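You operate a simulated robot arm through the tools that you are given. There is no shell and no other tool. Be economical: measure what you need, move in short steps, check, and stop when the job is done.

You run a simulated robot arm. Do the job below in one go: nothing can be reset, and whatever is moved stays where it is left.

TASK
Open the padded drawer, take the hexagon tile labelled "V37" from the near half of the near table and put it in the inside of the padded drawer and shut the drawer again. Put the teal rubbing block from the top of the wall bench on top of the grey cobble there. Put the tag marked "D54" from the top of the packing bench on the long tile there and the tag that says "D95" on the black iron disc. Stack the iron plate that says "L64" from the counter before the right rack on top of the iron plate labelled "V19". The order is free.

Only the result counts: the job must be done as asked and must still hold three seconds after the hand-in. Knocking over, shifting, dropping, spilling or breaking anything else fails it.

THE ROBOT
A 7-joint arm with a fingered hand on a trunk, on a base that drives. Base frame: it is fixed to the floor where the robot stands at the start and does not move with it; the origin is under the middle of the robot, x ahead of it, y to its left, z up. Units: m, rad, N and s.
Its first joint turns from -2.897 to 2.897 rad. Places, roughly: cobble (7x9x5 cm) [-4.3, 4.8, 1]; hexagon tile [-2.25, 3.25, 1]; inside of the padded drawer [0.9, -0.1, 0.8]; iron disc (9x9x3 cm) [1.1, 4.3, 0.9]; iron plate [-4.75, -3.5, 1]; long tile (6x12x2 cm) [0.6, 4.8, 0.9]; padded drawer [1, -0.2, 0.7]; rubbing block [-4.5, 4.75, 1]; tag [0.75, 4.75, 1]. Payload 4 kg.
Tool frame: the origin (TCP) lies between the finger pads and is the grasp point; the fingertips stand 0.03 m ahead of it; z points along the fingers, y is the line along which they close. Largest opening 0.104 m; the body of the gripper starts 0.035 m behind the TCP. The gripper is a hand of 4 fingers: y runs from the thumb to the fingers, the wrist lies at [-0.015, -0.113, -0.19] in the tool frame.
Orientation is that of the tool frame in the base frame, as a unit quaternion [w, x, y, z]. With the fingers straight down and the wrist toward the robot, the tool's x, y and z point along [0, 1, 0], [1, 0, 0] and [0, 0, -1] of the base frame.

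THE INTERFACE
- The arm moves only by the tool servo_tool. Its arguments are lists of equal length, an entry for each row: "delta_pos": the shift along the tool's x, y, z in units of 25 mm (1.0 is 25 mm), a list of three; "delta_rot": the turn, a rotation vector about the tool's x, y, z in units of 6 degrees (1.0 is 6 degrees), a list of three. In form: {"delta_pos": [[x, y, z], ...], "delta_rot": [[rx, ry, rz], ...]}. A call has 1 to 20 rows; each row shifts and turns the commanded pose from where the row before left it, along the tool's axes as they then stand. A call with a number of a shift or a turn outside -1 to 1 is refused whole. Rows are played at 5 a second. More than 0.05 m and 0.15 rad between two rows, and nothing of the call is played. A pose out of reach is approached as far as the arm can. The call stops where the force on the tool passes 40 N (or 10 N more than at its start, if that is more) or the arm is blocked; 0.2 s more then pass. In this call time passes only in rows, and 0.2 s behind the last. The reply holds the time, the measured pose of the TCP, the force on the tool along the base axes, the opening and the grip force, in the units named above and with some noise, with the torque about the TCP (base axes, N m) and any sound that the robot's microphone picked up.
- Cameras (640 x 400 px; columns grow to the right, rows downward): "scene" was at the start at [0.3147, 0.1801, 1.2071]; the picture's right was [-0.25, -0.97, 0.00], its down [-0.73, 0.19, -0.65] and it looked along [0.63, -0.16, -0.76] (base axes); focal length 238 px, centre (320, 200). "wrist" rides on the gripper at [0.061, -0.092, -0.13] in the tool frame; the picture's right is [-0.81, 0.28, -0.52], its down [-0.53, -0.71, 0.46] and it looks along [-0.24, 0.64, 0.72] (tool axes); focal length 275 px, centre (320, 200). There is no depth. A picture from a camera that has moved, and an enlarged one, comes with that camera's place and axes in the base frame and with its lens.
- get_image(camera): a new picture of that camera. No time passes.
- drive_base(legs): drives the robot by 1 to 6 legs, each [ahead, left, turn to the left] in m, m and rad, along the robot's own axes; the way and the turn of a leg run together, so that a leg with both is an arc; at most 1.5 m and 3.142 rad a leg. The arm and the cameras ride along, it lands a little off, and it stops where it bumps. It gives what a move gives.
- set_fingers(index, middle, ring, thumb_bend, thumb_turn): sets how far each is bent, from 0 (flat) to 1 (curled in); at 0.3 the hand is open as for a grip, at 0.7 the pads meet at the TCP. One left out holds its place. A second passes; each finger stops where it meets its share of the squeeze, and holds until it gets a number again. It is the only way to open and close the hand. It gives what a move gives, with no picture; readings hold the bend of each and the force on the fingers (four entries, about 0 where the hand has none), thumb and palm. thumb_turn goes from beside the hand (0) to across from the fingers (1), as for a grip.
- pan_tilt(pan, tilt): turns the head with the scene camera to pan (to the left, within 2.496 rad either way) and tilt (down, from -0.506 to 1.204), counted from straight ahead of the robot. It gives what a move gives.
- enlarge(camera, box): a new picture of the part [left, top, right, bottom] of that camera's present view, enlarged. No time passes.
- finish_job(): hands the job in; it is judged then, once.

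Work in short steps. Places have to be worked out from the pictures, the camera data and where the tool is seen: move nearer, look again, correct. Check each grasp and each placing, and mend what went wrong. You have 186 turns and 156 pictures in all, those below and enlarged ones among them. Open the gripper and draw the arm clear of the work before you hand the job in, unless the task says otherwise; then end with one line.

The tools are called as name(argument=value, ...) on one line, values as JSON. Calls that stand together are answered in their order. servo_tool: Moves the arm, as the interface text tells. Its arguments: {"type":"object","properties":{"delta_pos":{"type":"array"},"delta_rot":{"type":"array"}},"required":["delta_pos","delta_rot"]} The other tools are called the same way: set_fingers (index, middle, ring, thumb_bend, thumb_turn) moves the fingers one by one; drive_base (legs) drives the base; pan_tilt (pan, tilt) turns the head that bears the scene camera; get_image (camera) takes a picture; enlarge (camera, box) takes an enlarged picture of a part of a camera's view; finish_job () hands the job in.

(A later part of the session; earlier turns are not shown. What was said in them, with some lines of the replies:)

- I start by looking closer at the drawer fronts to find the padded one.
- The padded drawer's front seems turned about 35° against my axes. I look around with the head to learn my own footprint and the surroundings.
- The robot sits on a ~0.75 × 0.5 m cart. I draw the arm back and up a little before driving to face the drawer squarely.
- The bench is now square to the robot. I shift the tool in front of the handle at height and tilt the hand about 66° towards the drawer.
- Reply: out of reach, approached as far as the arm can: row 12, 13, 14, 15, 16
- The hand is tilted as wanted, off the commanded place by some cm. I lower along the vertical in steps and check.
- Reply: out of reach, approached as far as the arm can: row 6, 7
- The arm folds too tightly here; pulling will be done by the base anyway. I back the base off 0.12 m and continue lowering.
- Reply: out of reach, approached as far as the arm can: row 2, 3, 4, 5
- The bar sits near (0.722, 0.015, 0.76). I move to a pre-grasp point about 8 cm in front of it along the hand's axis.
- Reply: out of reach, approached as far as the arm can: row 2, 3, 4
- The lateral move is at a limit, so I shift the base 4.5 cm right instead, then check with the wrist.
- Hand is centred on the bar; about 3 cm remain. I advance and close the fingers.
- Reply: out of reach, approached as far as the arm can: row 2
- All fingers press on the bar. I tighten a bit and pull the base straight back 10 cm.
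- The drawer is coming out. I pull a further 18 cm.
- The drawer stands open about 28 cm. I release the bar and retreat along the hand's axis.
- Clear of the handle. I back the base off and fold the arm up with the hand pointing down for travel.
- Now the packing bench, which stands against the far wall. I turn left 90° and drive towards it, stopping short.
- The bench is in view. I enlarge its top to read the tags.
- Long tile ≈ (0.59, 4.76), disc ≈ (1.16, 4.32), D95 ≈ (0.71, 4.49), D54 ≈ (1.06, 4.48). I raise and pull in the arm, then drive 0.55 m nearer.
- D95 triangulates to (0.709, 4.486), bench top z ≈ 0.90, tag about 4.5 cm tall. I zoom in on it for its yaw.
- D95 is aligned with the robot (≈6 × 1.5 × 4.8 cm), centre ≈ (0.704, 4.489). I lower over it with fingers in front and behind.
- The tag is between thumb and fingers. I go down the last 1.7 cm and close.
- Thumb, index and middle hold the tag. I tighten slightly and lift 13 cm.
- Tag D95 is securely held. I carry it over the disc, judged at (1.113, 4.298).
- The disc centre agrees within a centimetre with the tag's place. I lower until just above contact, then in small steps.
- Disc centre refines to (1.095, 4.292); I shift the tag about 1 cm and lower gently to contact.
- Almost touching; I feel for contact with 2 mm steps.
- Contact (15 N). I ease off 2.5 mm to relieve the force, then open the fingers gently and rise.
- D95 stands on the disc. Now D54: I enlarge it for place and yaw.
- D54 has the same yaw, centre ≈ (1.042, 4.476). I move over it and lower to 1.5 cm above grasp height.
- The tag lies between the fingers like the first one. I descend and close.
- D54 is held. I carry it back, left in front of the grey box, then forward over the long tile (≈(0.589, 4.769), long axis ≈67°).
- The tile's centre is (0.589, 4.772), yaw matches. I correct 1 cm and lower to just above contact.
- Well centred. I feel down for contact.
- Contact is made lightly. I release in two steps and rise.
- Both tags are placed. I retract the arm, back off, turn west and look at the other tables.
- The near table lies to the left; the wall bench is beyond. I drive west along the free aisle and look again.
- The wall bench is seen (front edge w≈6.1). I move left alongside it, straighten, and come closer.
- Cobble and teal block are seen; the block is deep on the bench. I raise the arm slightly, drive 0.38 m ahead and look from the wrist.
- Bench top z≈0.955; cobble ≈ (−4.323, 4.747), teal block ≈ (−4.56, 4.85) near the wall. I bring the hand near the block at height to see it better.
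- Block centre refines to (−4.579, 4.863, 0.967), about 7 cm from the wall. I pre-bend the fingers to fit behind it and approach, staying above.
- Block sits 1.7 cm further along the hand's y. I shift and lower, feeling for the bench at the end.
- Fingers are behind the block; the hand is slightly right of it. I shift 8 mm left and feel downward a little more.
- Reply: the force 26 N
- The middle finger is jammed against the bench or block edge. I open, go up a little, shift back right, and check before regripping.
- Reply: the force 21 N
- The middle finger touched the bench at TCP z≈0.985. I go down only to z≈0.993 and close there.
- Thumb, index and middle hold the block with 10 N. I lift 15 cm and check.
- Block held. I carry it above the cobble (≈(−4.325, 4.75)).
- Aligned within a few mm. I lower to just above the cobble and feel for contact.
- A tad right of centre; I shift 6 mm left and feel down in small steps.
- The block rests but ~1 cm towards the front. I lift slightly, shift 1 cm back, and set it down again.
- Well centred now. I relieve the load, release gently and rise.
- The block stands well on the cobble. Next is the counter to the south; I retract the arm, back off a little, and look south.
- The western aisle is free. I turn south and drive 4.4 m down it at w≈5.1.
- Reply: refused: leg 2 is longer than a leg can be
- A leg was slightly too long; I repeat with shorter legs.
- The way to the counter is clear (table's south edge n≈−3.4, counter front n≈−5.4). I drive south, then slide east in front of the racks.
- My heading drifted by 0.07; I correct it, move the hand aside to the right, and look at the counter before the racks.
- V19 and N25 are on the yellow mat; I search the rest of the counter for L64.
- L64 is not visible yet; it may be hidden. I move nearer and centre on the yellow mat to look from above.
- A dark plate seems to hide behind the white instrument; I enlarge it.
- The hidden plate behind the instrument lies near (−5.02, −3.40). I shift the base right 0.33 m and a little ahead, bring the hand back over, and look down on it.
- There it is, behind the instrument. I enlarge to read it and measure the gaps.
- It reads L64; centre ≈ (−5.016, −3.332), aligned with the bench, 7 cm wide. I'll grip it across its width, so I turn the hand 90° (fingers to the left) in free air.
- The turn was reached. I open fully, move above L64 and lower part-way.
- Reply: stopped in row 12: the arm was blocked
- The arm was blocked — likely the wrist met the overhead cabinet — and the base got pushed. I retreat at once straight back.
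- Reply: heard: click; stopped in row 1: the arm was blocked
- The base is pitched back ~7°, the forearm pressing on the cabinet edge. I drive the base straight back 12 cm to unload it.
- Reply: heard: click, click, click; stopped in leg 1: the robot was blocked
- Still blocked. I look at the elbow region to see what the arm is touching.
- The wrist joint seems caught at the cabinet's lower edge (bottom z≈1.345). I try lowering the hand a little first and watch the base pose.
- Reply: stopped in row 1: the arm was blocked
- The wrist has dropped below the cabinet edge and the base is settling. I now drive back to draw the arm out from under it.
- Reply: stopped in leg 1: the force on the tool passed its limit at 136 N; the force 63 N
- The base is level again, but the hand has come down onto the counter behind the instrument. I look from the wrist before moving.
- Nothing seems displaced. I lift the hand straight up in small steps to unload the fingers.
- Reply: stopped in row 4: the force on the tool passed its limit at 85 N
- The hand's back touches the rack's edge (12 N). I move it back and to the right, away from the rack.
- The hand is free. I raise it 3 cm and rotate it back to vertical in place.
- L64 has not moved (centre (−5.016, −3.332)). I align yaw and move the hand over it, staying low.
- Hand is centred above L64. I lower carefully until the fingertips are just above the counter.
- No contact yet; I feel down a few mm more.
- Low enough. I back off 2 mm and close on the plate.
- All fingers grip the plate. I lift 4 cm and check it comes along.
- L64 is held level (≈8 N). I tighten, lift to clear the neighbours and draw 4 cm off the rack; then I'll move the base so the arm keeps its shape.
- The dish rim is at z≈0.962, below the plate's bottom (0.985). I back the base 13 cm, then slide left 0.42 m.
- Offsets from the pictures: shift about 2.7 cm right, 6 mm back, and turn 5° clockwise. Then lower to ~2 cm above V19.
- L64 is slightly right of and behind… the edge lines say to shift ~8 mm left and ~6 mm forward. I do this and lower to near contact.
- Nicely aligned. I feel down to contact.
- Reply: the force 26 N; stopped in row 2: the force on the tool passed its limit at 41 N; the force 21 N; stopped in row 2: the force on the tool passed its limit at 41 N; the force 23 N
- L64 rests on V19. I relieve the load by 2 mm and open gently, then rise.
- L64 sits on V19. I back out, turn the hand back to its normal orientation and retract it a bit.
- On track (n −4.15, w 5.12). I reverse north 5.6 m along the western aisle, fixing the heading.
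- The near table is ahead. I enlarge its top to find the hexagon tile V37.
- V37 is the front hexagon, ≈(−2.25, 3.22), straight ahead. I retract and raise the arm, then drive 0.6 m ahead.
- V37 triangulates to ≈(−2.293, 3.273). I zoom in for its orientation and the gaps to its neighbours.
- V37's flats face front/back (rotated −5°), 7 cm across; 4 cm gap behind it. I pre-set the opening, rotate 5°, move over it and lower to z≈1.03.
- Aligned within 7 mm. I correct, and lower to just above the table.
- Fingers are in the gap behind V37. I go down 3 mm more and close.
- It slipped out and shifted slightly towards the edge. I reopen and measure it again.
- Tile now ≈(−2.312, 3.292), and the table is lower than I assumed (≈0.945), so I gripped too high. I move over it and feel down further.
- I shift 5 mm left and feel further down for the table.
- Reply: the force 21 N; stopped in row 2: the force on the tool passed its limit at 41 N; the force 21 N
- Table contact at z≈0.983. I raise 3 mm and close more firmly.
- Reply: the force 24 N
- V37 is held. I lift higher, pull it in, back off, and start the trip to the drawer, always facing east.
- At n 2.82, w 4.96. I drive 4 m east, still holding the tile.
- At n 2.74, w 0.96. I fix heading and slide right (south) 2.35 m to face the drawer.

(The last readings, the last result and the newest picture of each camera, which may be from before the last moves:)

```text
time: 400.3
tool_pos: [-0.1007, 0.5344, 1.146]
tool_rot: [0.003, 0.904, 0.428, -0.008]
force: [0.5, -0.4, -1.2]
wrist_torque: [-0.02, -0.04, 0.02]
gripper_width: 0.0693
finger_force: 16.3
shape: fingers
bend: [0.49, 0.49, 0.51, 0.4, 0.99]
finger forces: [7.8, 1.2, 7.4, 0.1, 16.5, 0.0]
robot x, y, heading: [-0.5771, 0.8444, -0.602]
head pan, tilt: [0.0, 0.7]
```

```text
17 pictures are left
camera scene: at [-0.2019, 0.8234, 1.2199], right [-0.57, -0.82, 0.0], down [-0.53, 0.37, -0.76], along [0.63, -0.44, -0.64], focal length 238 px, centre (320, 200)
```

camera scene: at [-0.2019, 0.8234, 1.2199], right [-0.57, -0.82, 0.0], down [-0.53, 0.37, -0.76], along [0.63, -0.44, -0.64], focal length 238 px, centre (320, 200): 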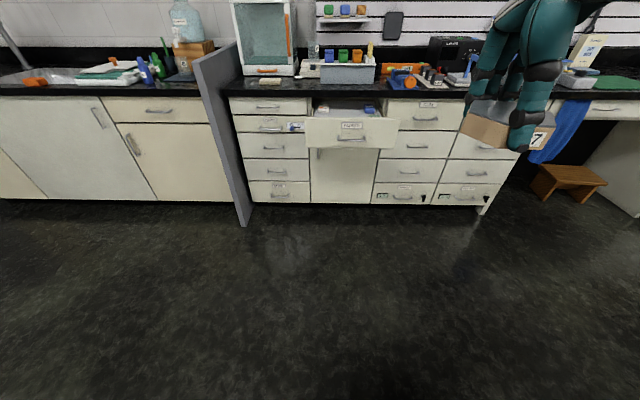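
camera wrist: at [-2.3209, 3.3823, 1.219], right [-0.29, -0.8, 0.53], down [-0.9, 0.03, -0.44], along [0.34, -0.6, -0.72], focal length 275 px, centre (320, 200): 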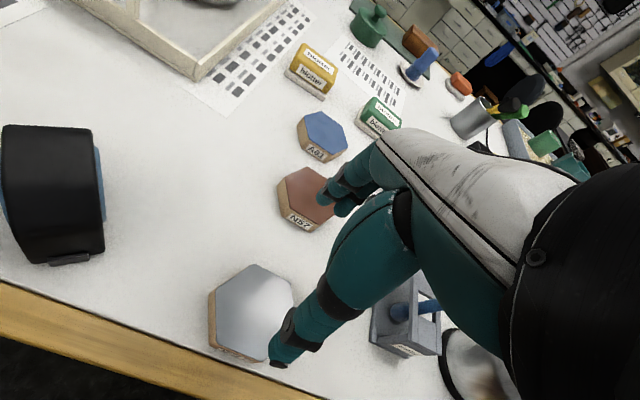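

Facing the drawer. I drive 0.58 m closer (tile at z 1.11, above the drawer) and look into it.

drive_base(legs=[[0.58, 0.03, 0.008]])

pan_tilt(pan=0.0, tilt=0.9)

get_image(camera="scene")

```text
time: 403.6
tool_pos: [0.4137, 0.2367, 1.1458]
tool_rot: [0.003, 0.9, 0.437, -0.009]
force: [0.5, 0.7, -2.6]
wrist_torque: [-0.01, -0.01, -0.01]
gripper_width: 0.0694
finger_force: 17.0
shape: fingers
bend: [0.49, 0.49, 0.51, 0.4, 0.99]
finger forces: [7.9, 1.2, 7.3, 0.0, 16.5, 0.0]
robot x, y, heading: [-0.0717, 0.536, -0.585]
head pan, tilt: [0.0, 0.7]
```

```text
time: 404.4
tool_pos: [0.4127, 0.2371, 1.1464]
tool_rot: [0.003, 0.9, 0.437, -0.008]
force: [0.1, -0.2, -1.6]
wrist_torque: [0.0, -0.07, -0.02]
gripper_width: 0.0694
finger_force: 16.1
shape: fingers
bend: [0.49, 0.49, 0.51, 0.4, 0.99]
finger forces: [8.0, 1.2, 7.4, 0.0, 16.5, 0.0]
robot x, y, heading: [-0.0707, 0.5436, -0.587]
head pan, tilt: [0.0, 0.901]
```

```text
16 pictures are left
camera scene: at [0.2986, 0.5293, 1.2038], right [-0.55, -0.83, 0.0], down [-0.65, 0.43, -0.62], along [0.52, -0.34, -0.78], focal length 238 px, centre (320, 200)
```

scene: 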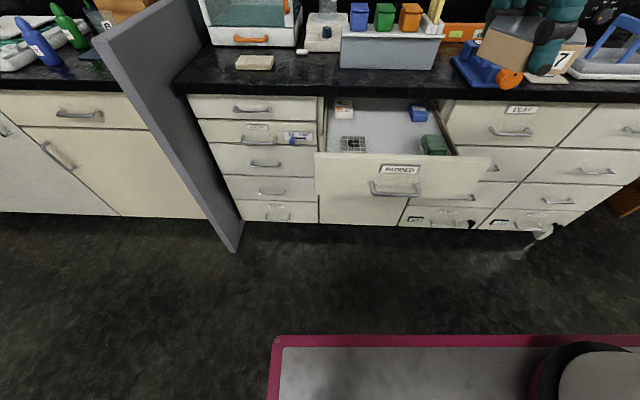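

Free room is in the middle of the drawer, around (0.617, 0.064) in plan. I extend the arm over it at height and look with the wrist camera.

servo_tool(delta_pos=[[-0.04, 1, 0], [-0.04, 1, 0], [-0.04, 1, 0], [-0.04, 1, 0], [-0.04, 1, 0], [-0.04, 1, 0], [-0.04, 1, 0], [-0.04, 1, 0], [-0.04, 1, 0], [0, 1, 0], [0, 0.7, 0.5], [0, 0, 1], [0, 0, 1], [0, 0, 1], [0, 0, 0]], delta_rot=[[0, 0, 0], [0, 0, 0], [0, 0, 0], [0, 0, 0], [0, 0, 0], [0, 0, 0], [0, 0, 0], [0, 0, -0.35], [0, 0, -0.35], [0, 0, 0], [0, 0, 0], [0, 0, 0], [0, 0, 0], [0, 0, 0], [0, 0, 0]])

get_image(camera="wrist")

get_image(camera="scene")

```text
time: 407.6
tool_pos: [0.6183, 0.0674, 1.0591]
tool_rot: [0.002, 0.883, 0.469, -0.008]
force: [0.5, 0.4, -1.9]
wrist_torque: [0.02, -0.02, 0.03]
gripper_width: 0.0693
finger_force: 16.3
shape: fingers
bend: [0.49, 0.49, 0.51, 0.4, 0.99]
finger forces: [8.0, 1.1, 7.3, 0.0, 16.5, 0.0]
robot x, y, heading: [-0.0785, 0.5362, -0.587]
head pan, tilt: [0.0, 0.901]
```

```text
15 pictures are left
camera wrist: at [0.5789, 0.171, 1.1887], right [-0.22, -0.82, 0.53], down [-0.89, -0.05, -0.44], along [0.39, -0.57, -0.72], focal length 275 px, centre (320, 200)
```

wrist: 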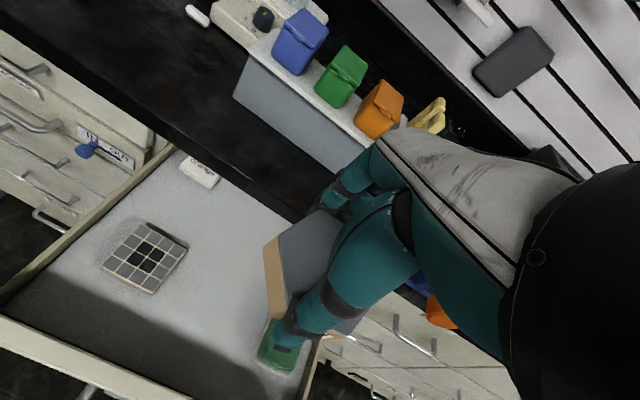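

```text
14 pictures are left
camera scene: at [0.2986, 0.5293, 1.2038], right [-0.55, -0.83, 0.0], down [-0.65, 0.43, -0.62], along [0.52, -0.34, -0.78], focal length 238 px, centre (320, 200)
```

scene: 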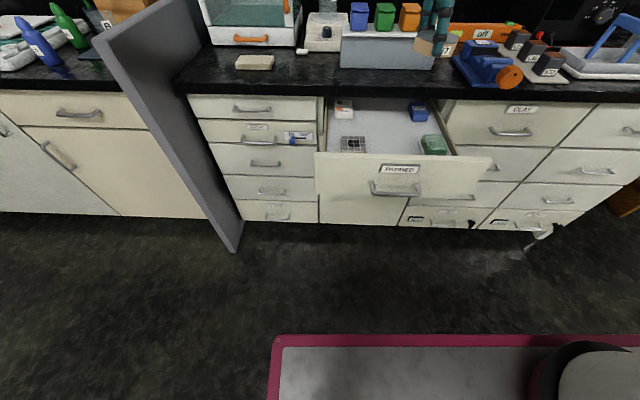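

Floor z≈0.755; mesh tile left, green box right. I shift 2 cm left and 1 cm forward, then lower into the drawer in stages.

servo_tool(delta_pos=[[0.8, 0.5, 0], [0, 0, 1], [0, 0, 1], [0, 0, 1], [0, 0, 1], [0, 0, 1], [0, 0, 1], [0, 0, 0]], delta_rot=[[0, 0, 0], [0, 0, 0], [0, 0, 0], [0, 0, 0], [0, 0, 0], [0, 0, 0], [0, 0, 0], [0, 0, 0]])

get_image(camera="wrist")

enlarge(camera="scene", box=[300, 50, 500, 210])

```text
time: 409.4
tool_pos: [0.6393, 0.0756, 0.9068]
tool_rot: [0.003, 0.883, 0.469, -0.009]
force: [0.0, 0.3, -1.7]
wrist_torque: [-0.01, 0.03, 0.01]
gripper_width: 0.0695
finger_force: 16.3
shape: fingers
bend: [0.49, 0.49, 0.51, 0.4, 0.99]
finger forces: [7.9, 1.1, 7.3, 0.1, 16.4, 0.0]
robot x, y, heading: [-0.0747, 0.5355, -0.591]
head pan, tilt: [0.0, 0.901]
```

```text
13 pictures are left
camera wrist: at [0.5998, 0.1788, 1.0383], right [-0.22, -0.82, 0.53], down [-0.89, -0.05, -0.44], along [0.39, -0.57, -0.72], focal length 275 px, centre (320, 200)
```

wrist: 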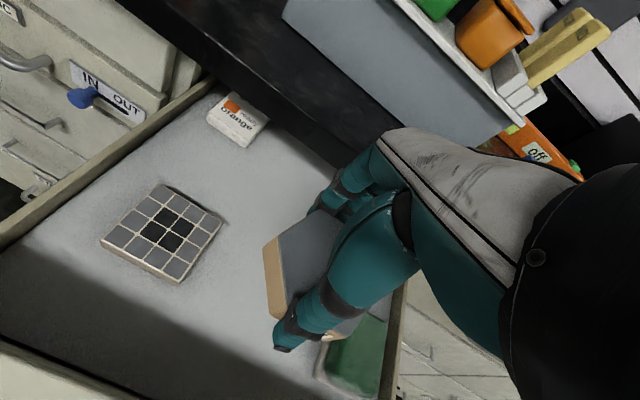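

```text
2.50 times, centred on (400, 130) of scene
camera zoom: at [0.2986, 0.5293, 1.2038], right [-0.55, -0.83, 0.0], down [-0.65, 0.43, -0.62], along [0.52, -0.34, -0.78], focal length 594 px, centre (120, 375)
```

zoom: 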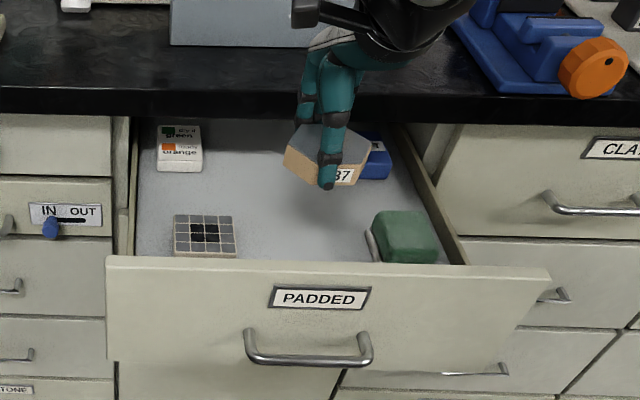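

All clear around. I continue down and feel for the drawer's floor.

servo_tool(delta_pos=[[0, 0, 1], [0, 0, 1], [0, 0, 1], [0, 0, 0.6], [0, 0, 0]], delta_rot=[[0, 0, 0], [0, 0, 0], [0, 0, 0], [0, 0, 0], [0, 0, 0]])

servo_tool(delta_pos=[[0, 0, 0.2], [0, 0, 0]], delta_rot=[[0, 0, 0], [0, 0, 0]])

servo_tool(delta_pos=[[0, 0, 0.2], [0, 0, 0]], delta_rot=[[0, 0, 0], [0, 0, 0]])

enlarge(camera="scene", box=[300, 50, 500, 210])

```text
time: 410.6
tool_pos: [0.6377, 0.0732, 0.8157]
tool_rot: [0.003, 0.883, 0.469, -0.009]
force: [-0.1, -0.3, -2.0]
wrist_torque: [-0.03, -0.02, 0.02]
gripper_width: 0.0693
finger_force: 16.6
shape: fingers
bend: [0.49, 0.49, 0.51, 0.4, 0.99]
finger forces: [7.9, 1.2, 7.3, 0.1, 16.2, 0.0]
robot x, y, heading: [-0.0761, 0.5364, -0.585]
head pan, tilt: [0.0, 0.901]
```

```text
time: 411.1
tool_pos: [0.6393, 0.0732, 0.8118]
tool_rot: [0.003, 0.883, 0.469, -0.008]
force: [0.8, 0.9, -1.5]
wrist_torque: [0.02, -0.04, 0.01]
gripper_width: 0.0695
finger_force: 16.5
shape: fingers
bend: [0.49, 0.49, 0.51, 0.4, 0.99]
finger forces: [7.9, 1.0, 7.3, 0.1, 16.3, 0.1]
robot x, y, heading: [-0.0731, 0.5401, -0.581]
head pan, tilt: [0.0, 0.901]
```

```text
time: 411.8
tool_pos: [0.6381, 0.0726, 0.8074]
tool_rot: [0.002, 0.883, 0.469, -0.009]
force: [1.0, 0.2, -1.6]
wrist_torque: [0.0, -0.01, -0.01]
gripper_width: 0.0693
finger_force: 16.3
shape: fingers
bend: [0.49, 0.49, 0.51, 0.4, 0.99]
finger forces: [7.8, 1.0, 7.2, 0.0, 16.3, 0.0]
robot x, y, heading: [-0.0715, 0.5385, -0.58]
head pan, tilt: [0.0, 0.901]
```

```text
2.50 times, centred on (400, 130) of scene
camera zoom: at [0.2986, 0.5293, 1.2038], right [-0.55, -0.83, 0.0], down [-0.65, 0.43, -0.62], along [0.52, -0.34, -0.78], focal length 594 px, centre (120, 375)
```

zoom: 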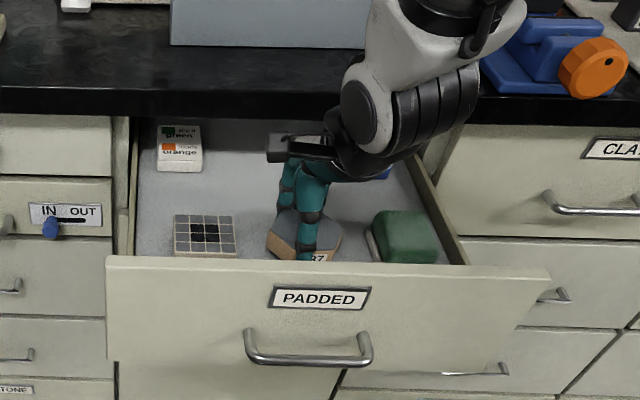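

Still free; I keep feeling downward.

servo_tool(delta_pos=[[0, 0, 0.2], [0, 0, 0.15], [0, 0, 0]], delta_rot=[[0, 0, 0], [0, 0, 0], [0, 0, 0]])

servo_tool(delta_pos=[[0, 0, 0.2], [0, 0, 0]], delta_rot=[[0, 0, 0], [0, 0, 0]])

servo_tool(delta_pos=[[0, 0, 0.2], [0, 0, 0]], delta_rot=[[0, 0, 0], [0, 0, 0]])

```text
time: 412.6
tool_pos: [0.6384, 0.0728, 0.7981]
tool_rot: [0.002, 0.883, 0.47, -0.008]
force: [0.3, 0.8, -2.4]
wrist_torque: [0.01, -0.02, 0.01]
gripper_width: 0.0692
finger_force: 16.6
shape: fingers
bend: [0.49, 0.49, 0.51, 0.4, 0.99]
finger forces: [7.8, 1.0, 7.4, 0.1, 16.2, 0.0]
robot x, y, heading: [-0.0693, 0.5375, -0.585]
head pan, tilt: [0.0, 0.901]
```

```text
time: 413.1
tool_pos: [0.6382, 0.0727, 0.7932]
tool_rot: [0.002, 0.883, 0.47, -0.009]
force: [-0.5, -0.6, -1.9]
wrist_torque: [0.0, -0.04, -0.01]
gripper_width: 0.0691
finger_force: 16.0
shape: fingers
bend: [0.49, 0.49, 0.51, 0.4, 0.99]
finger forces: [7.8, 1.1, 7.3, 0.0, 16.2, 0.1]
robot x, y, heading: [-0.072, 0.534, -0.587]
head pan, tilt: [0.0, 0.901]
```

```text
time: 413.8
tool_pos: [0.6383, 0.0735, 0.7907]
tool_rot: [0.004, 0.883, 0.469, -0.007]
force: [-1.1, -0.6, 20.7]
wrist_torque: [-0.57, -0.47, -0.07]
gripper_width: 0.0696
finger_force: 24.2
shape: fingers
bend: [0.5, 0.48, 0.51, 0.4, 0.99]
finger forces: [8.4, 14.9, 7.6, 0.0, 17.5, 0.1]
robot x, y, heading: [-0.0741, 0.5333, -0.588]
head pan, tilt: [0.0, 0.901]
```

Floor reached (middle finger and tile). I ease up 2 mm and release moderately, then rise straight up.

servo_tool(delta_pos=[[0, 0, -0.1], [0, 0, 0]], delta_rot=[[0, 0, 0], [0, 0, 0]])

set_fingers(index=0.4, middle=0.4, ring=0.42, thumb_bend=0.32)

servo_tool(delta_pos=[[0, 0, -0.5], [0, 0, -1], [0, 0, -1], [0, 0, -1], [0, 0, -1], [0, 0, -1], [0, 0, -1], [0, 0, -1], [0, 0, -1], [0, 0, -1], [0, 0, -1], [0, 0, 0]], delta_rot=[[0, 0, 0], [0, 0, 0], [0, 0, 0], [0, 0, 0], [0, 0, 0], [0, 0, 0], [0, 0, 0], [0, 0, 0], [0, 0, 0], [0, 0, 0], [0, 0, 0], [0, 0, 0]])

enlarge(camera="scene", box=[300, 50, 500, 210])

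```text
time: 414.4
tool_pos: [0.6387, 0.0731, 0.791]
tool_rot: [0.002, 0.883, 0.47, -0.008]
force: [2.9, 0.3, 8.1]
wrist_torque: [-0.28, -0.28, 0.04]
gripper_width: 0.0691
finger_force: 20.2
shape: fingers
bend: [0.5, 0.48, 0.51, 0.4, 0.99]
finger forces: [8.3, 7.6, 8.4, 0.0, 15.7, 0.0]
robot x, y, heading: [-0.0772, 0.5374, -0.587]
head pan, tilt: [0.0, 0.901]
```

```text
time: 415.4
tool_pos: [0.6369, 0.0741, 0.7911]
tool_rot: [0.002, 0.883, 0.469, -0.009]
force: [0.1, 0.3, 0.6]
wrist_torque: [-0.02, 0.01, 0.0]
gripper_width: 0.0877
finger_force: 0.0
shape: fingers
bend: [0.4, 0.4, 0.42, 0.32, 0.98]
finger forces: [0.1, 0.1, 0.1, 0.0, 0.0, 0.1]
robot x, y, heading: [-0.0732, 0.5373, -0.585]
head pan, tilt: [0.0, 0.901]
```

```text
time: 417.9
tool_pos: [0.6421, 0.0772, 1.0541]
tool_rot: [0.002, 0.883, 0.47, -0.009]
force: [-0.2, 0.5, 0.1]
wrist_torque: [-0.01, -0.03, 0.04]
gripper_width: 0.0879
finger_force: 0.0
shape: fingers
bend: [0.4, 0.4, 0.42, 0.32, 0.98]
finger forces: [0.1, 0.0, 0.0, 0.0, 0.0, 0.0]
robot x, y, heading: [-0.0729, 0.5312, -0.589]
head pan, tilt: [0.0, 0.901]
```

```text
2.50 times, centred on (400, 130) of scene
camera zoom: at [0.2986, 0.5293, 1.2038], right [-0.55, -0.83, 0.0], down [-0.65, 0.43, -0.62], along [0.52, -0.34, -0.78], focal length 594 px, centre (120, 375)
```

zoom: 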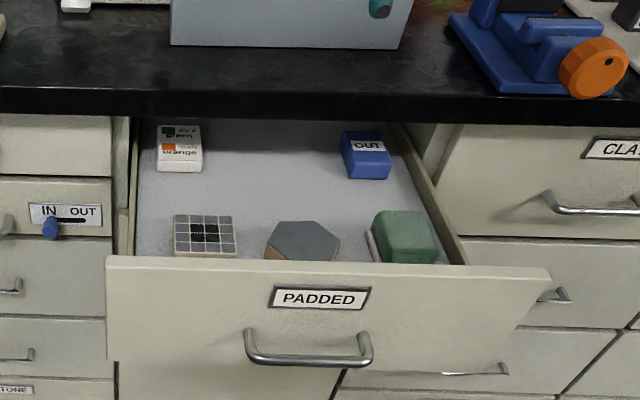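

V37 lies in the drawer. To shut it, I back off 0.42 m, make a closed pinch, and tilt the hand forward as when opening.

drive_base(legs=[[-0.42, 0, -0.005]])

set_fingers(index=0.72, middle=0.72, ring=0.72, thumb_bend=0.68)

servo_tool(delta_pos=[[0, 1, 0], [0, 1, 0], [0, 1, 0], [0, 0, 0], [0, 0, 0], [0, 0, 0], [0, 0, 0], [0, 0, 0], [0, 0, 0], [0, 0, 0], [0, 0, 0], [0, 0, 0], [0, 0, 0], [0, 0, 0], [0, 0, 0]], delta_rot=[[0, 0, 0], [0, 0, 0], [0, 0, 0], [-1, 0, 0], [-1, 0, 0], [-1, 0, 0], [-1, 0, 0], [-1, 0, 0], [-1, 0, 0], [-1, 0, 0], [-1, 0, 0], [-1, 0, 0], [-1, 0, 0], [-1, 0, 0], [0, 0, 0]])

```text
time: 420.5
tool_pos: [0.2908, 0.3036, 1.0537]
tool_rot: [0.002, 0.884, 0.468, -0.009]
force: [-0.2, -0.3, 0.7]
wrist_torque: [-0.01, 0.02, 0.02]
gripper_width: 0.0877
finger_force: 0.1
shape: fingers
bend: [0.4, 0.4, 0.42, 0.32, 0.98]
finger forces: [0.0, 0.1, 0.0, 0.0, 0.0, 0.0]
robot x, y, heading: [-0.4238, 0.7646, -0.59]
head pan, tilt: [0.0, 0.901]
```

```text
time: 421.5
tool_pos: [0.29, 0.3047, 1.0529]
tool_rot: [0.003, 0.884, 0.468, -0.009]
force: [0.0, -0.3, 0.5]
wrist_torque: [-0.01, -0.03, -0.02]
gripper_width: 0.0002
finger_force: 0.1
shape: fingers
bend: [0.72, 0.72, 0.72, 0.68, 1.0]
finger forces: [0.1, 0.0, 0.1, 0.0, 0.0, 0.1]
robot x, y, heading: [-0.4217, 0.7703, -0.591]
head pan, tilt: [0.0, 0.901]
```

```text
time: 424.7
tool_pos: [0.3525, 0.2626, 1.0541]
tool_rot: [0.485, 0.739, 0.396, 0.248]
force: [0.7, -0.1, 0.0]
wrist_torque: [-0.03, 0.04, -0.01]
gripper_width: 0.0003
finger_force: 0.1
shape: fingers
bend: [0.72, 0.72, 0.72, 0.68, 1.0]
finger forces: [0.0, 0.1, 0.0, 0.0, 0.1, 0.0]
robot x, y, heading: [-0.4233, 0.7745, -0.587]
head pan, tilt: [0.0, 0.901]
```

Orientation reached without limits. I lower the hand to z≈0.825.

servo_tool(delta_pos=[[0, -0.914, 0.407], [0, -0.914, 0.407], [0, -0.914, 0.407], [0, -0.914, 0.407], [0, -0.914, 0.407], [0, -0.914, 0.407], [0, -0.914, 0.407], [0, -0.914, 0.407], [0, -0.914, 0.407], [0, 0, 0]], delta_rot=[[0, 0, 0], [0, 0, 0], [0, 0, 0], [0, 0, 0], [0, 0, 0], [0, 0, 0], [0, 0, 0], [0, 0, 0], [0, 0, 0], [0, 0, 0]])

get_image(camera="scene")

```text
time: 426.9
tool_pos: [0.3481, 0.2585, 0.8277]
tool_rot: [0.484, 0.74, 0.396, 0.247]
force: [-0.2, 0.6, -0.4]
wrist_torque: [0.0, -0.02, -0.03]
gripper_width: 0.0003
finger_force: 0.0
shape: fingers
bend: [0.72, 0.72, 0.72, 0.68, 1.0]
finger forces: [0.0, 0.1, 0.0, 0.0, 0.0, 0.0]
robot x, y, heading: [-0.4219, 0.7686, -0.59]
head pan, tilt: [0.0, 0.901]
```

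```text
9 pictures are left
camera scene: at [-0.0498, 0.7592, 1.2038], right [-0.56, -0.83, 0.0], down [-0.65, 0.44, -0.62], along [0.52, -0.35, -0.78], focal length 238 px, centre (320, 200)
```

scene: 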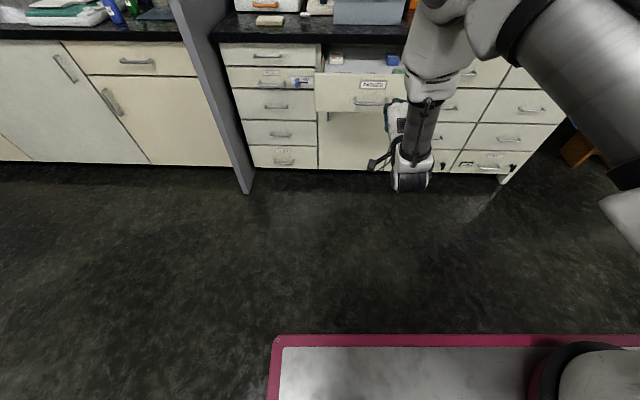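

Hand is in front of the drawer. I lower 2 cm more (to stay under the counter edge) and drive forward to meet and push the front.

servo_tool(delta_pos=[[0, -0.73, 0.33], [0, 0, 0]], delta_rot=[[0, 0, 0], [0, 0, 0]])

drive_base(legs=[[0.22, 0, 0]])

get_image(camera="wrist")

```text
time: 427.5
tool_pos: [0.3482, 0.2586, 0.8081]
tool_rot: [0.484, 0.74, 0.396, 0.248]
force: [-0.2, 0.0, -0.3]
wrist_torque: [0.0, 0.02, 0.0]
gripper_width: 0.0
finger_force: 0.1
shape: fingers
bend: [0.72, 0.72, 0.72, 0.68, 1.0]
finger forces: [0.2, 0.0, 0.1, 0.0, 0.0, 0.0]
robot x, y, heading: [-0.4233, 0.7712, -0.59]
head pan, tilt: [0.0, 0.901]
```

```text
time: 429.2
tool_pos: [0.5294, 0.1387, 0.8072]
tool_rot: [0.483, 0.74, 0.397, 0.248]
force: [0.6, 0.1, -0.5]
wrist_torque: [0.01, 0.04, -0.04]
gripper_width: 0.0
finger_force: 0.1
shape: fingers
bend: [0.72, 0.72, 0.72, 0.68, 1.0]
finger forces: [0.1, 0.0, 0.0, 0.1, 0.1, 0.1]
robot x, y, heading: [-0.243, 0.6477, -0.591]
head pan, tilt: [0.0, 0.901]
```

```text
8 pictures are left
camera wrist: at [0.4339, 0.2766, 0.777], right [-0.75, -0.46, 0.48], down [-0.21, -0.52, -0.83], along [0.63, -0.72, 0.3], focal length 275 px, centre (320, 200)
```

wrist: 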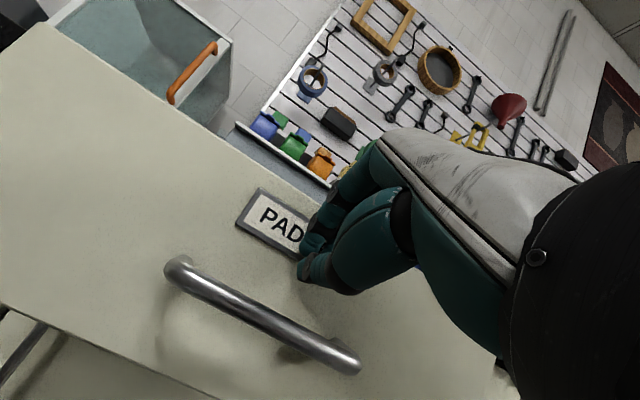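

Fingertips are just at the panel above the handle. I push 20 cm.

drive_base(legs=[[0.2, 0, 0]])

get_image(camera="wrist")

```text
time: 430.8
tool_pos: [0.6976, 0.0251, 0.8081]
tool_rot: [0.484, 0.74, 0.396, 0.248]
force: [-0.2, 0.2, 0.4]
wrist_torque: [-0.02, -0.02, -0.02]
gripper_width: 0.0001
finger_force: 0.0
shape: fingers
bend: [0.72, 0.72, 0.72, 0.68, 1.0]
finger forces: [0.0, 0.0, 0.0, 0.0, 0.1, 0.1]
robot x, y, heading: [-0.0757, 0.5358, -0.587]
head pan, tilt: [0.0, 0.901]
```

```text
7 pictures are left
camera wrist: at [0.6026, 0.1631, 0.7771], right [-0.75, -0.46, 0.48], down [-0.21, -0.52, -0.83], along [0.63, -0.72, 0.3], focal length 275 px, centre (320, 200)
```

wrist: 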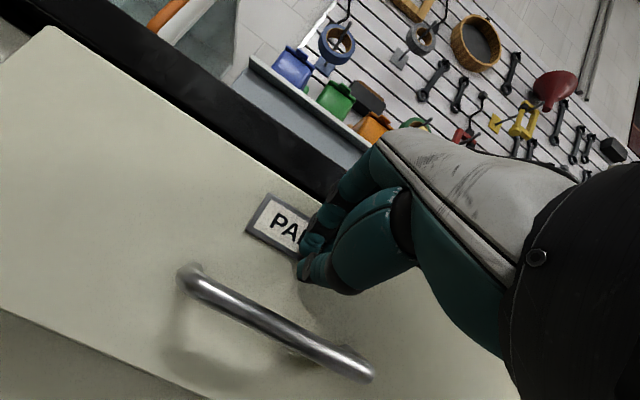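

The drawer follows. About 5 cm remain; I push on in smaller moves.

drive_base(legs=[[0.045, 0, 0]])

drive_base(legs=[[0.02, 0, 0]])

get_image(camera="wrist")

```text
time: 431.7
tool_pos: [0.7349, 0.0001, 0.8049]
tool_rot: [0.482, 0.742, 0.397, 0.246]
force: [-2.5, 2.0, -24.3]
wrist_torque: [0.22, -0.14, -0.08]
gripper_width: 0.0006
finger_force: 11.2
shape: fingers
bend: [0.72, 0.72, 0.72, 0.67, 1.0]
finger forces: [0.0, 18.7, 3.8, 0.0, 0.1, 0.1]
robot x, y, heading: [-0.036, 0.5114, -0.591]
head pan, tilt: [0.0, 0.901]
```

```text
time: 432.5
tool_pos: [0.7427, -0.0052, 0.7989]
tool_rot: [0.475, 0.746, 0.4, 0.242]
force: [-2.0, 1.2, -9.1]
wrist_torque: [0.04, -0.14, 0.0]
gripper_width: 0.0
finger_force: 4.9
shape: fingers
bend: [0.72, 0.72, 0.72, 0.68, 1.0]
finger forces: [0.0, 9.1, 0.0, 0.0, 0.0, 0.0]
robot x, y, heading: [-0.0277, 0.5037, -0.588]
head pan, tilt: [0.0, 0.901]
stopped in leg 1: the force on the tool passed its limit at 50 N (the readings are from after the stop); the commanded pose is now the measured one
```

```text
6 pictures are left
camera wrist: at [0.646, 0.1341, 0.7713], right [-0.74, -0.47, 0.49], down [-0.22, -0.51, -0.83], along [0.64, -0.72, 0.27], focal length 275 px, centre (320, 200)
```

wrist: 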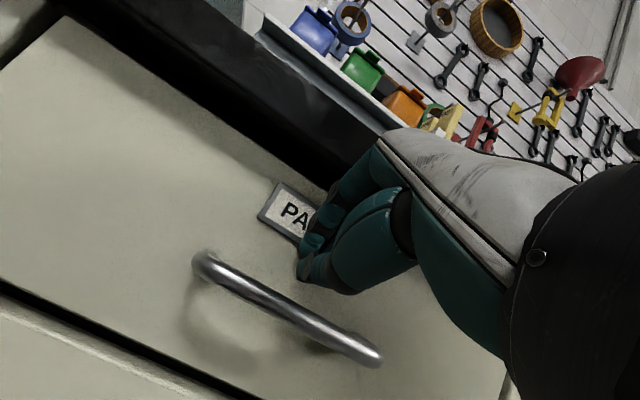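

The middle finger meets the counter's underside. I back off 6 cm and check in the scene camera whether the drawer is flush.

drive_base(legs=[[-0.1, 0, 0]])

enlarge(camera="scene", box=[240, 60, 480, 230])

```text
time: 433.7
tool_pos: [0.6585, 0.051, 0.7984]
tool_rot: [0.477, 0.744, 0.399, 0.243]
force: [1.0, -0.5, 1.0]
wrist_torque: [0.01, 0.0, 0.03]
gripper_width: 0.0
finger_force: 0.1
shape: fingers
bend: [0.72, 0.72, 0.72, 0.68, 1.0]
finger forces: [0.0, 0.0, 0.0, 0.0, 0.0, 0.0]
robot x, y, heading: [-0.1123, 0.559, -0.593]
head pan, tilt: [0.0, 0.901]
```

```text
2.35 times, centred on (360, 145) of scene
camera zoom: at [0.2636, 0.5492, 1.2038], right [-0.56, -0.83, 0.0], down [-0.65, 0.44, -0.62], along [0.52, -0.35, -0.78], focal length 559 px, centre (226, 329)
```

zoom: 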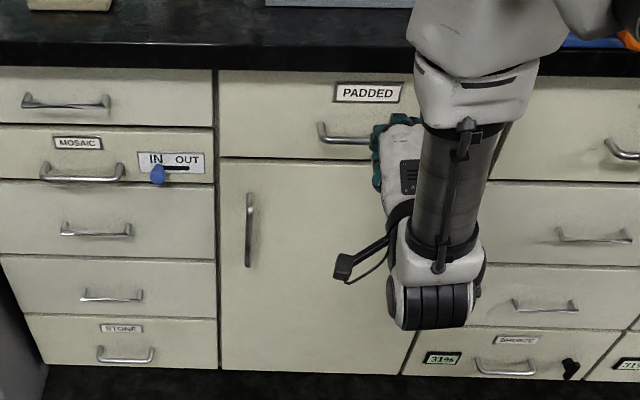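

Nearly flush. I lower the hand 2 cm so it clears the counter and push once more until it stops.

servo_tool(delta_pos=[[0, -0.8, 0.36], [0, 0, 0]], delta_rot=[[0, 0, 0], [0, 0, 0]])

drive_base(legs=[[0.085, 0, 0]])

drive_base(legs=[[0.02, 0, 0]])

drive_base(legs=[[0.02, 0, 0]])

```text
time: 434.3
tool_pos: [0.6568, 0.0498, 0.7775]
tool_rot: [0.477, 0.745, 0.399, 0.242]
force: [-0.8, -0.6, -0.4]
wrist_torque: [0.01, -0.01, 0.02]
gripper_width: 0.0001
finger_force: 0.0
shape: fingers
bend: [0.72, 0.72, 0.72, 0.68, 1.0]
finger forces: [0.0, 0.0, 0.1, 0.0, 0.1, 0.0]
robot x, y, heading: [-0.1058, 0.5618, -0.592]
head pan, tilt: [0.0, 0.901]
```

```text
time: 435.4
tool_pos: [0.7143, 0.0142, 0.7747]
tool_rot: [0.473, 0.746, 0.401, 0.241]
force: [-16.6, 9.5, 3.9]
wrist_torque: [0.19, 0.3, -0.06]
gripper_width: 0.0012
finger_force: 9.9
shape: fingers
bend: [0.72, 0.72, 0.72, 0.69, 1.0]
finger forces: [0.1, 0.0, 0.1, 0.0, 20.2, 0.0]
robot x, y, heading: [-0.0482, 0.5149, -0.589]
head pan, tilt: [0.0, 0.901]
stopped in leg 1: the force on the tool passed its limit at 76 N (the readings are from after the stop); the commanded pose is now the measured one
```

```text
time: 436.1
tool_pos: [0.7142, 0.0151, 0.7721]
tool_rot: [0.47, 0.747, 0.403, 0.241]
force: [-18.8, 10.3, 3.9]
wrist_torque: [0.14, 0.26, -0.09]
gripper_width: 0.001
finger_force: 10.9
shape: fingers
bend: [0.72, 0.72, 0.72, 0.7, 1.0]
finger forces: [0.0, 0.1, 0.1, 0.0, 21.3, 0.0]
robot x, y, heading: [-0.0512, 0.517, -0.591]
head pan, tilt: [0.0, 0.901]
stopped in leg 1: the force on the tool passed its limit at 62 N (the readings are from after the stop); the commanded pose is now the measured one
```

```text
time: 436.9
tool_pos: [0.7161, 0.0154, 0.771]
tool_rot: [0.468, 0.747, 0.405, 0.241]
force: [-17.8, 11.4, 6.1]
wrist_torque: [0.12, 0.25, -0.1]
gripper_width: 0.001
finger_force: 10.4
shape: fingers
bend: [0.72, 0.72, 0.72, 0.71, 1.0]
finger forces: [0.2, 0.7, 0.0, 0.1, 20.1, 0.1]
robot x, y, heading: [-0.0446, 0.518, -0.59]
head pan, tilt: [0.0, 0.901]
stopped in leg 1: the force on the tool passed its limit at 58 N (the readings are from after the stop); the commanded pose is now the measured one
```

The thumb pushes on the bar with ~60 N and nothing moves: the drawer is shut. I back away, and check by picture.

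drive_base(legs=[[-0.4, 0, 0]])

servo_tool(delta_pos=[[0, 0.914, -0.407], [0, 0.914, -0.407], [0, 0.914, -0.407], [0, 0.914, -0.407], [0, 0.914, -0.407], [0, 0.914, -0.407], [0, 0.914, -0.407], [0, 0.914, -0.407], [0, 0, 0], [0, 0, 0], [0, 0, 0], [0, 0, 0], [0, 0, 0], [0, 0, 0], [0, 0, 0], [0, 0, 0], [0, 0, 0], [0, 0, 0], [0, 0, 0]], delta_rot=[[0, 0, 0], [0, 0, 0], [0, 0, 0], [0, 0, 0], [0, 0, 0], [0, 0, 0], [0, 0, 0], [0, 0, 0], [1, 0, 0], [1, 0, 0], [1, 0, 0], [1, 0, 0], [1, 0, 0], [1, 0, 0], [1, 0, 0], [1, 0, 0], [1, 0, 0], [1, 0, 0], [1, 0, 0]])

set_fingers(index=0.3, middle=0.3, ring=0.3, thumb_bend=0.3)

get_image(camera="scene")

enlarge(camera="scene", box=[200, 0, 440, 150])

```text
time: 439.3
tool_pos: [0.3886, 0.2453, 0.7708]
tool_rot: [0.468, 0.745, 0.408, 0.244]
force: [0.1, -0.2, 1.4]
wrist_torque: [-0.02, -0.03, 0.0]
gripper_width: 0.0
finger_force: 0.0
shape: fingers
bend: [0.72, 0.72, 0.72, 0.68, 1.0]
finger forces: [0.0, 0.1, 0.0, 0.0, 0.1, 0.0]
robot x, y, heading: [-0.3769, 0.7335, -0.58]
head pan, tilt: [0.0, 0.901]
```

```text
time: 443.3
tool_pos: [0.3974, 0.2422, 0.9704]
tool_rot: [-0.016, 0.88, 0.475, -0.019]
force: [-0.1, -0.4, 0.5]
wrist_torque: [0.0, -0.01, -0.02]
gripper_width: 0.0001
finger_force: 0.1
shape: fingers
bend: [0.72, 0.72, 0.72, 0.68, 1.0]
finger forces: [0.0, 0.0, 0.1, 0.0, 0.0, 0.0]
robot x, y, heading: [-0.374, 0.7338, -0.582]
head pan, tilt: [0.0, 0.901]
```

```text
time: 444.3
tool_pos: [0.3978, 0.2427, 0.9715]
tool_rot: [-0.015, 0.88, 0.475, -0.019]
force: [-0.8, -0.8, 0.9]
wrist_torque: [-0.01, 0.0, 0.0]
gripper_width: 0.1028
finger_force: 0.0
shape: fingers
bend: [0.3, 0.3, 0.3, 0.3, 0.98]
finger forces: [0.1, 0.0, 0.0, 0.0, 0.0, 0.0]
robot x, y, heading: [-0.3772, 0.7359, -0.585]
head pan, tilt: [0.0, 0.901]
```

```text
4 pictures are left
camera scene: at [-0.0038, 0.7299, 1.2038], right [-0.55, -0.84, 0.0], down [-0.66, 0.43, -0.62], along [0.52, -0.34, -0.78], focal length 238 px, centre (320, 200)
```

scene: 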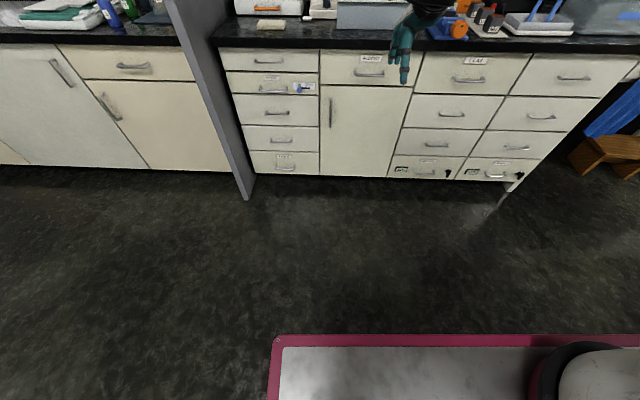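

```text
2.67 times, centred on (320, 75) of scene
camera zoom: at [-0.0038, 0.7299, 1.2038], right [-0.55, -0.84, 0.0], down [-0.66, 0.43, -0.62], along [0.52, -0.34, -0.78], focal length 633 px, centre (320, 533)
```

zoom: 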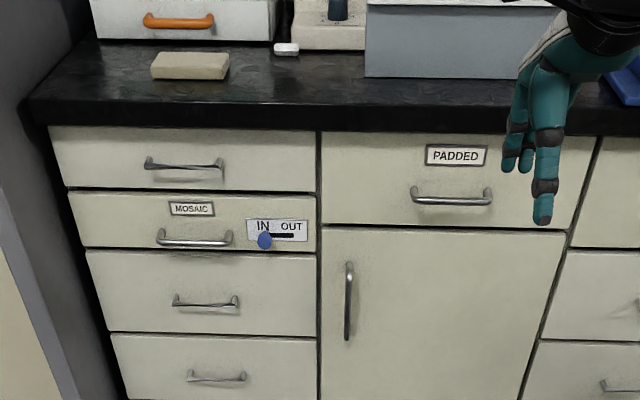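

The drawer is flush and shut, all other placings were checked, and the hand is open and clear. I hand the job in.

finish_job()

```text
The job is handed in.
```

I handed the job in with all five placings done. V37 is in the shut padded drawer, the teal block is on the cobble, D54 is on the long tile, D95 is on the black iron disc, and L64 is on V19. While reaching for L64, my forearm hit the overhead cabinet, tipped the base back and toggled its under-cabinet light an even number of times (it looked off afterwards). The hand then came down on the counter behind the white instrument; I saw nothing moved or broken there, but I did not check every item.
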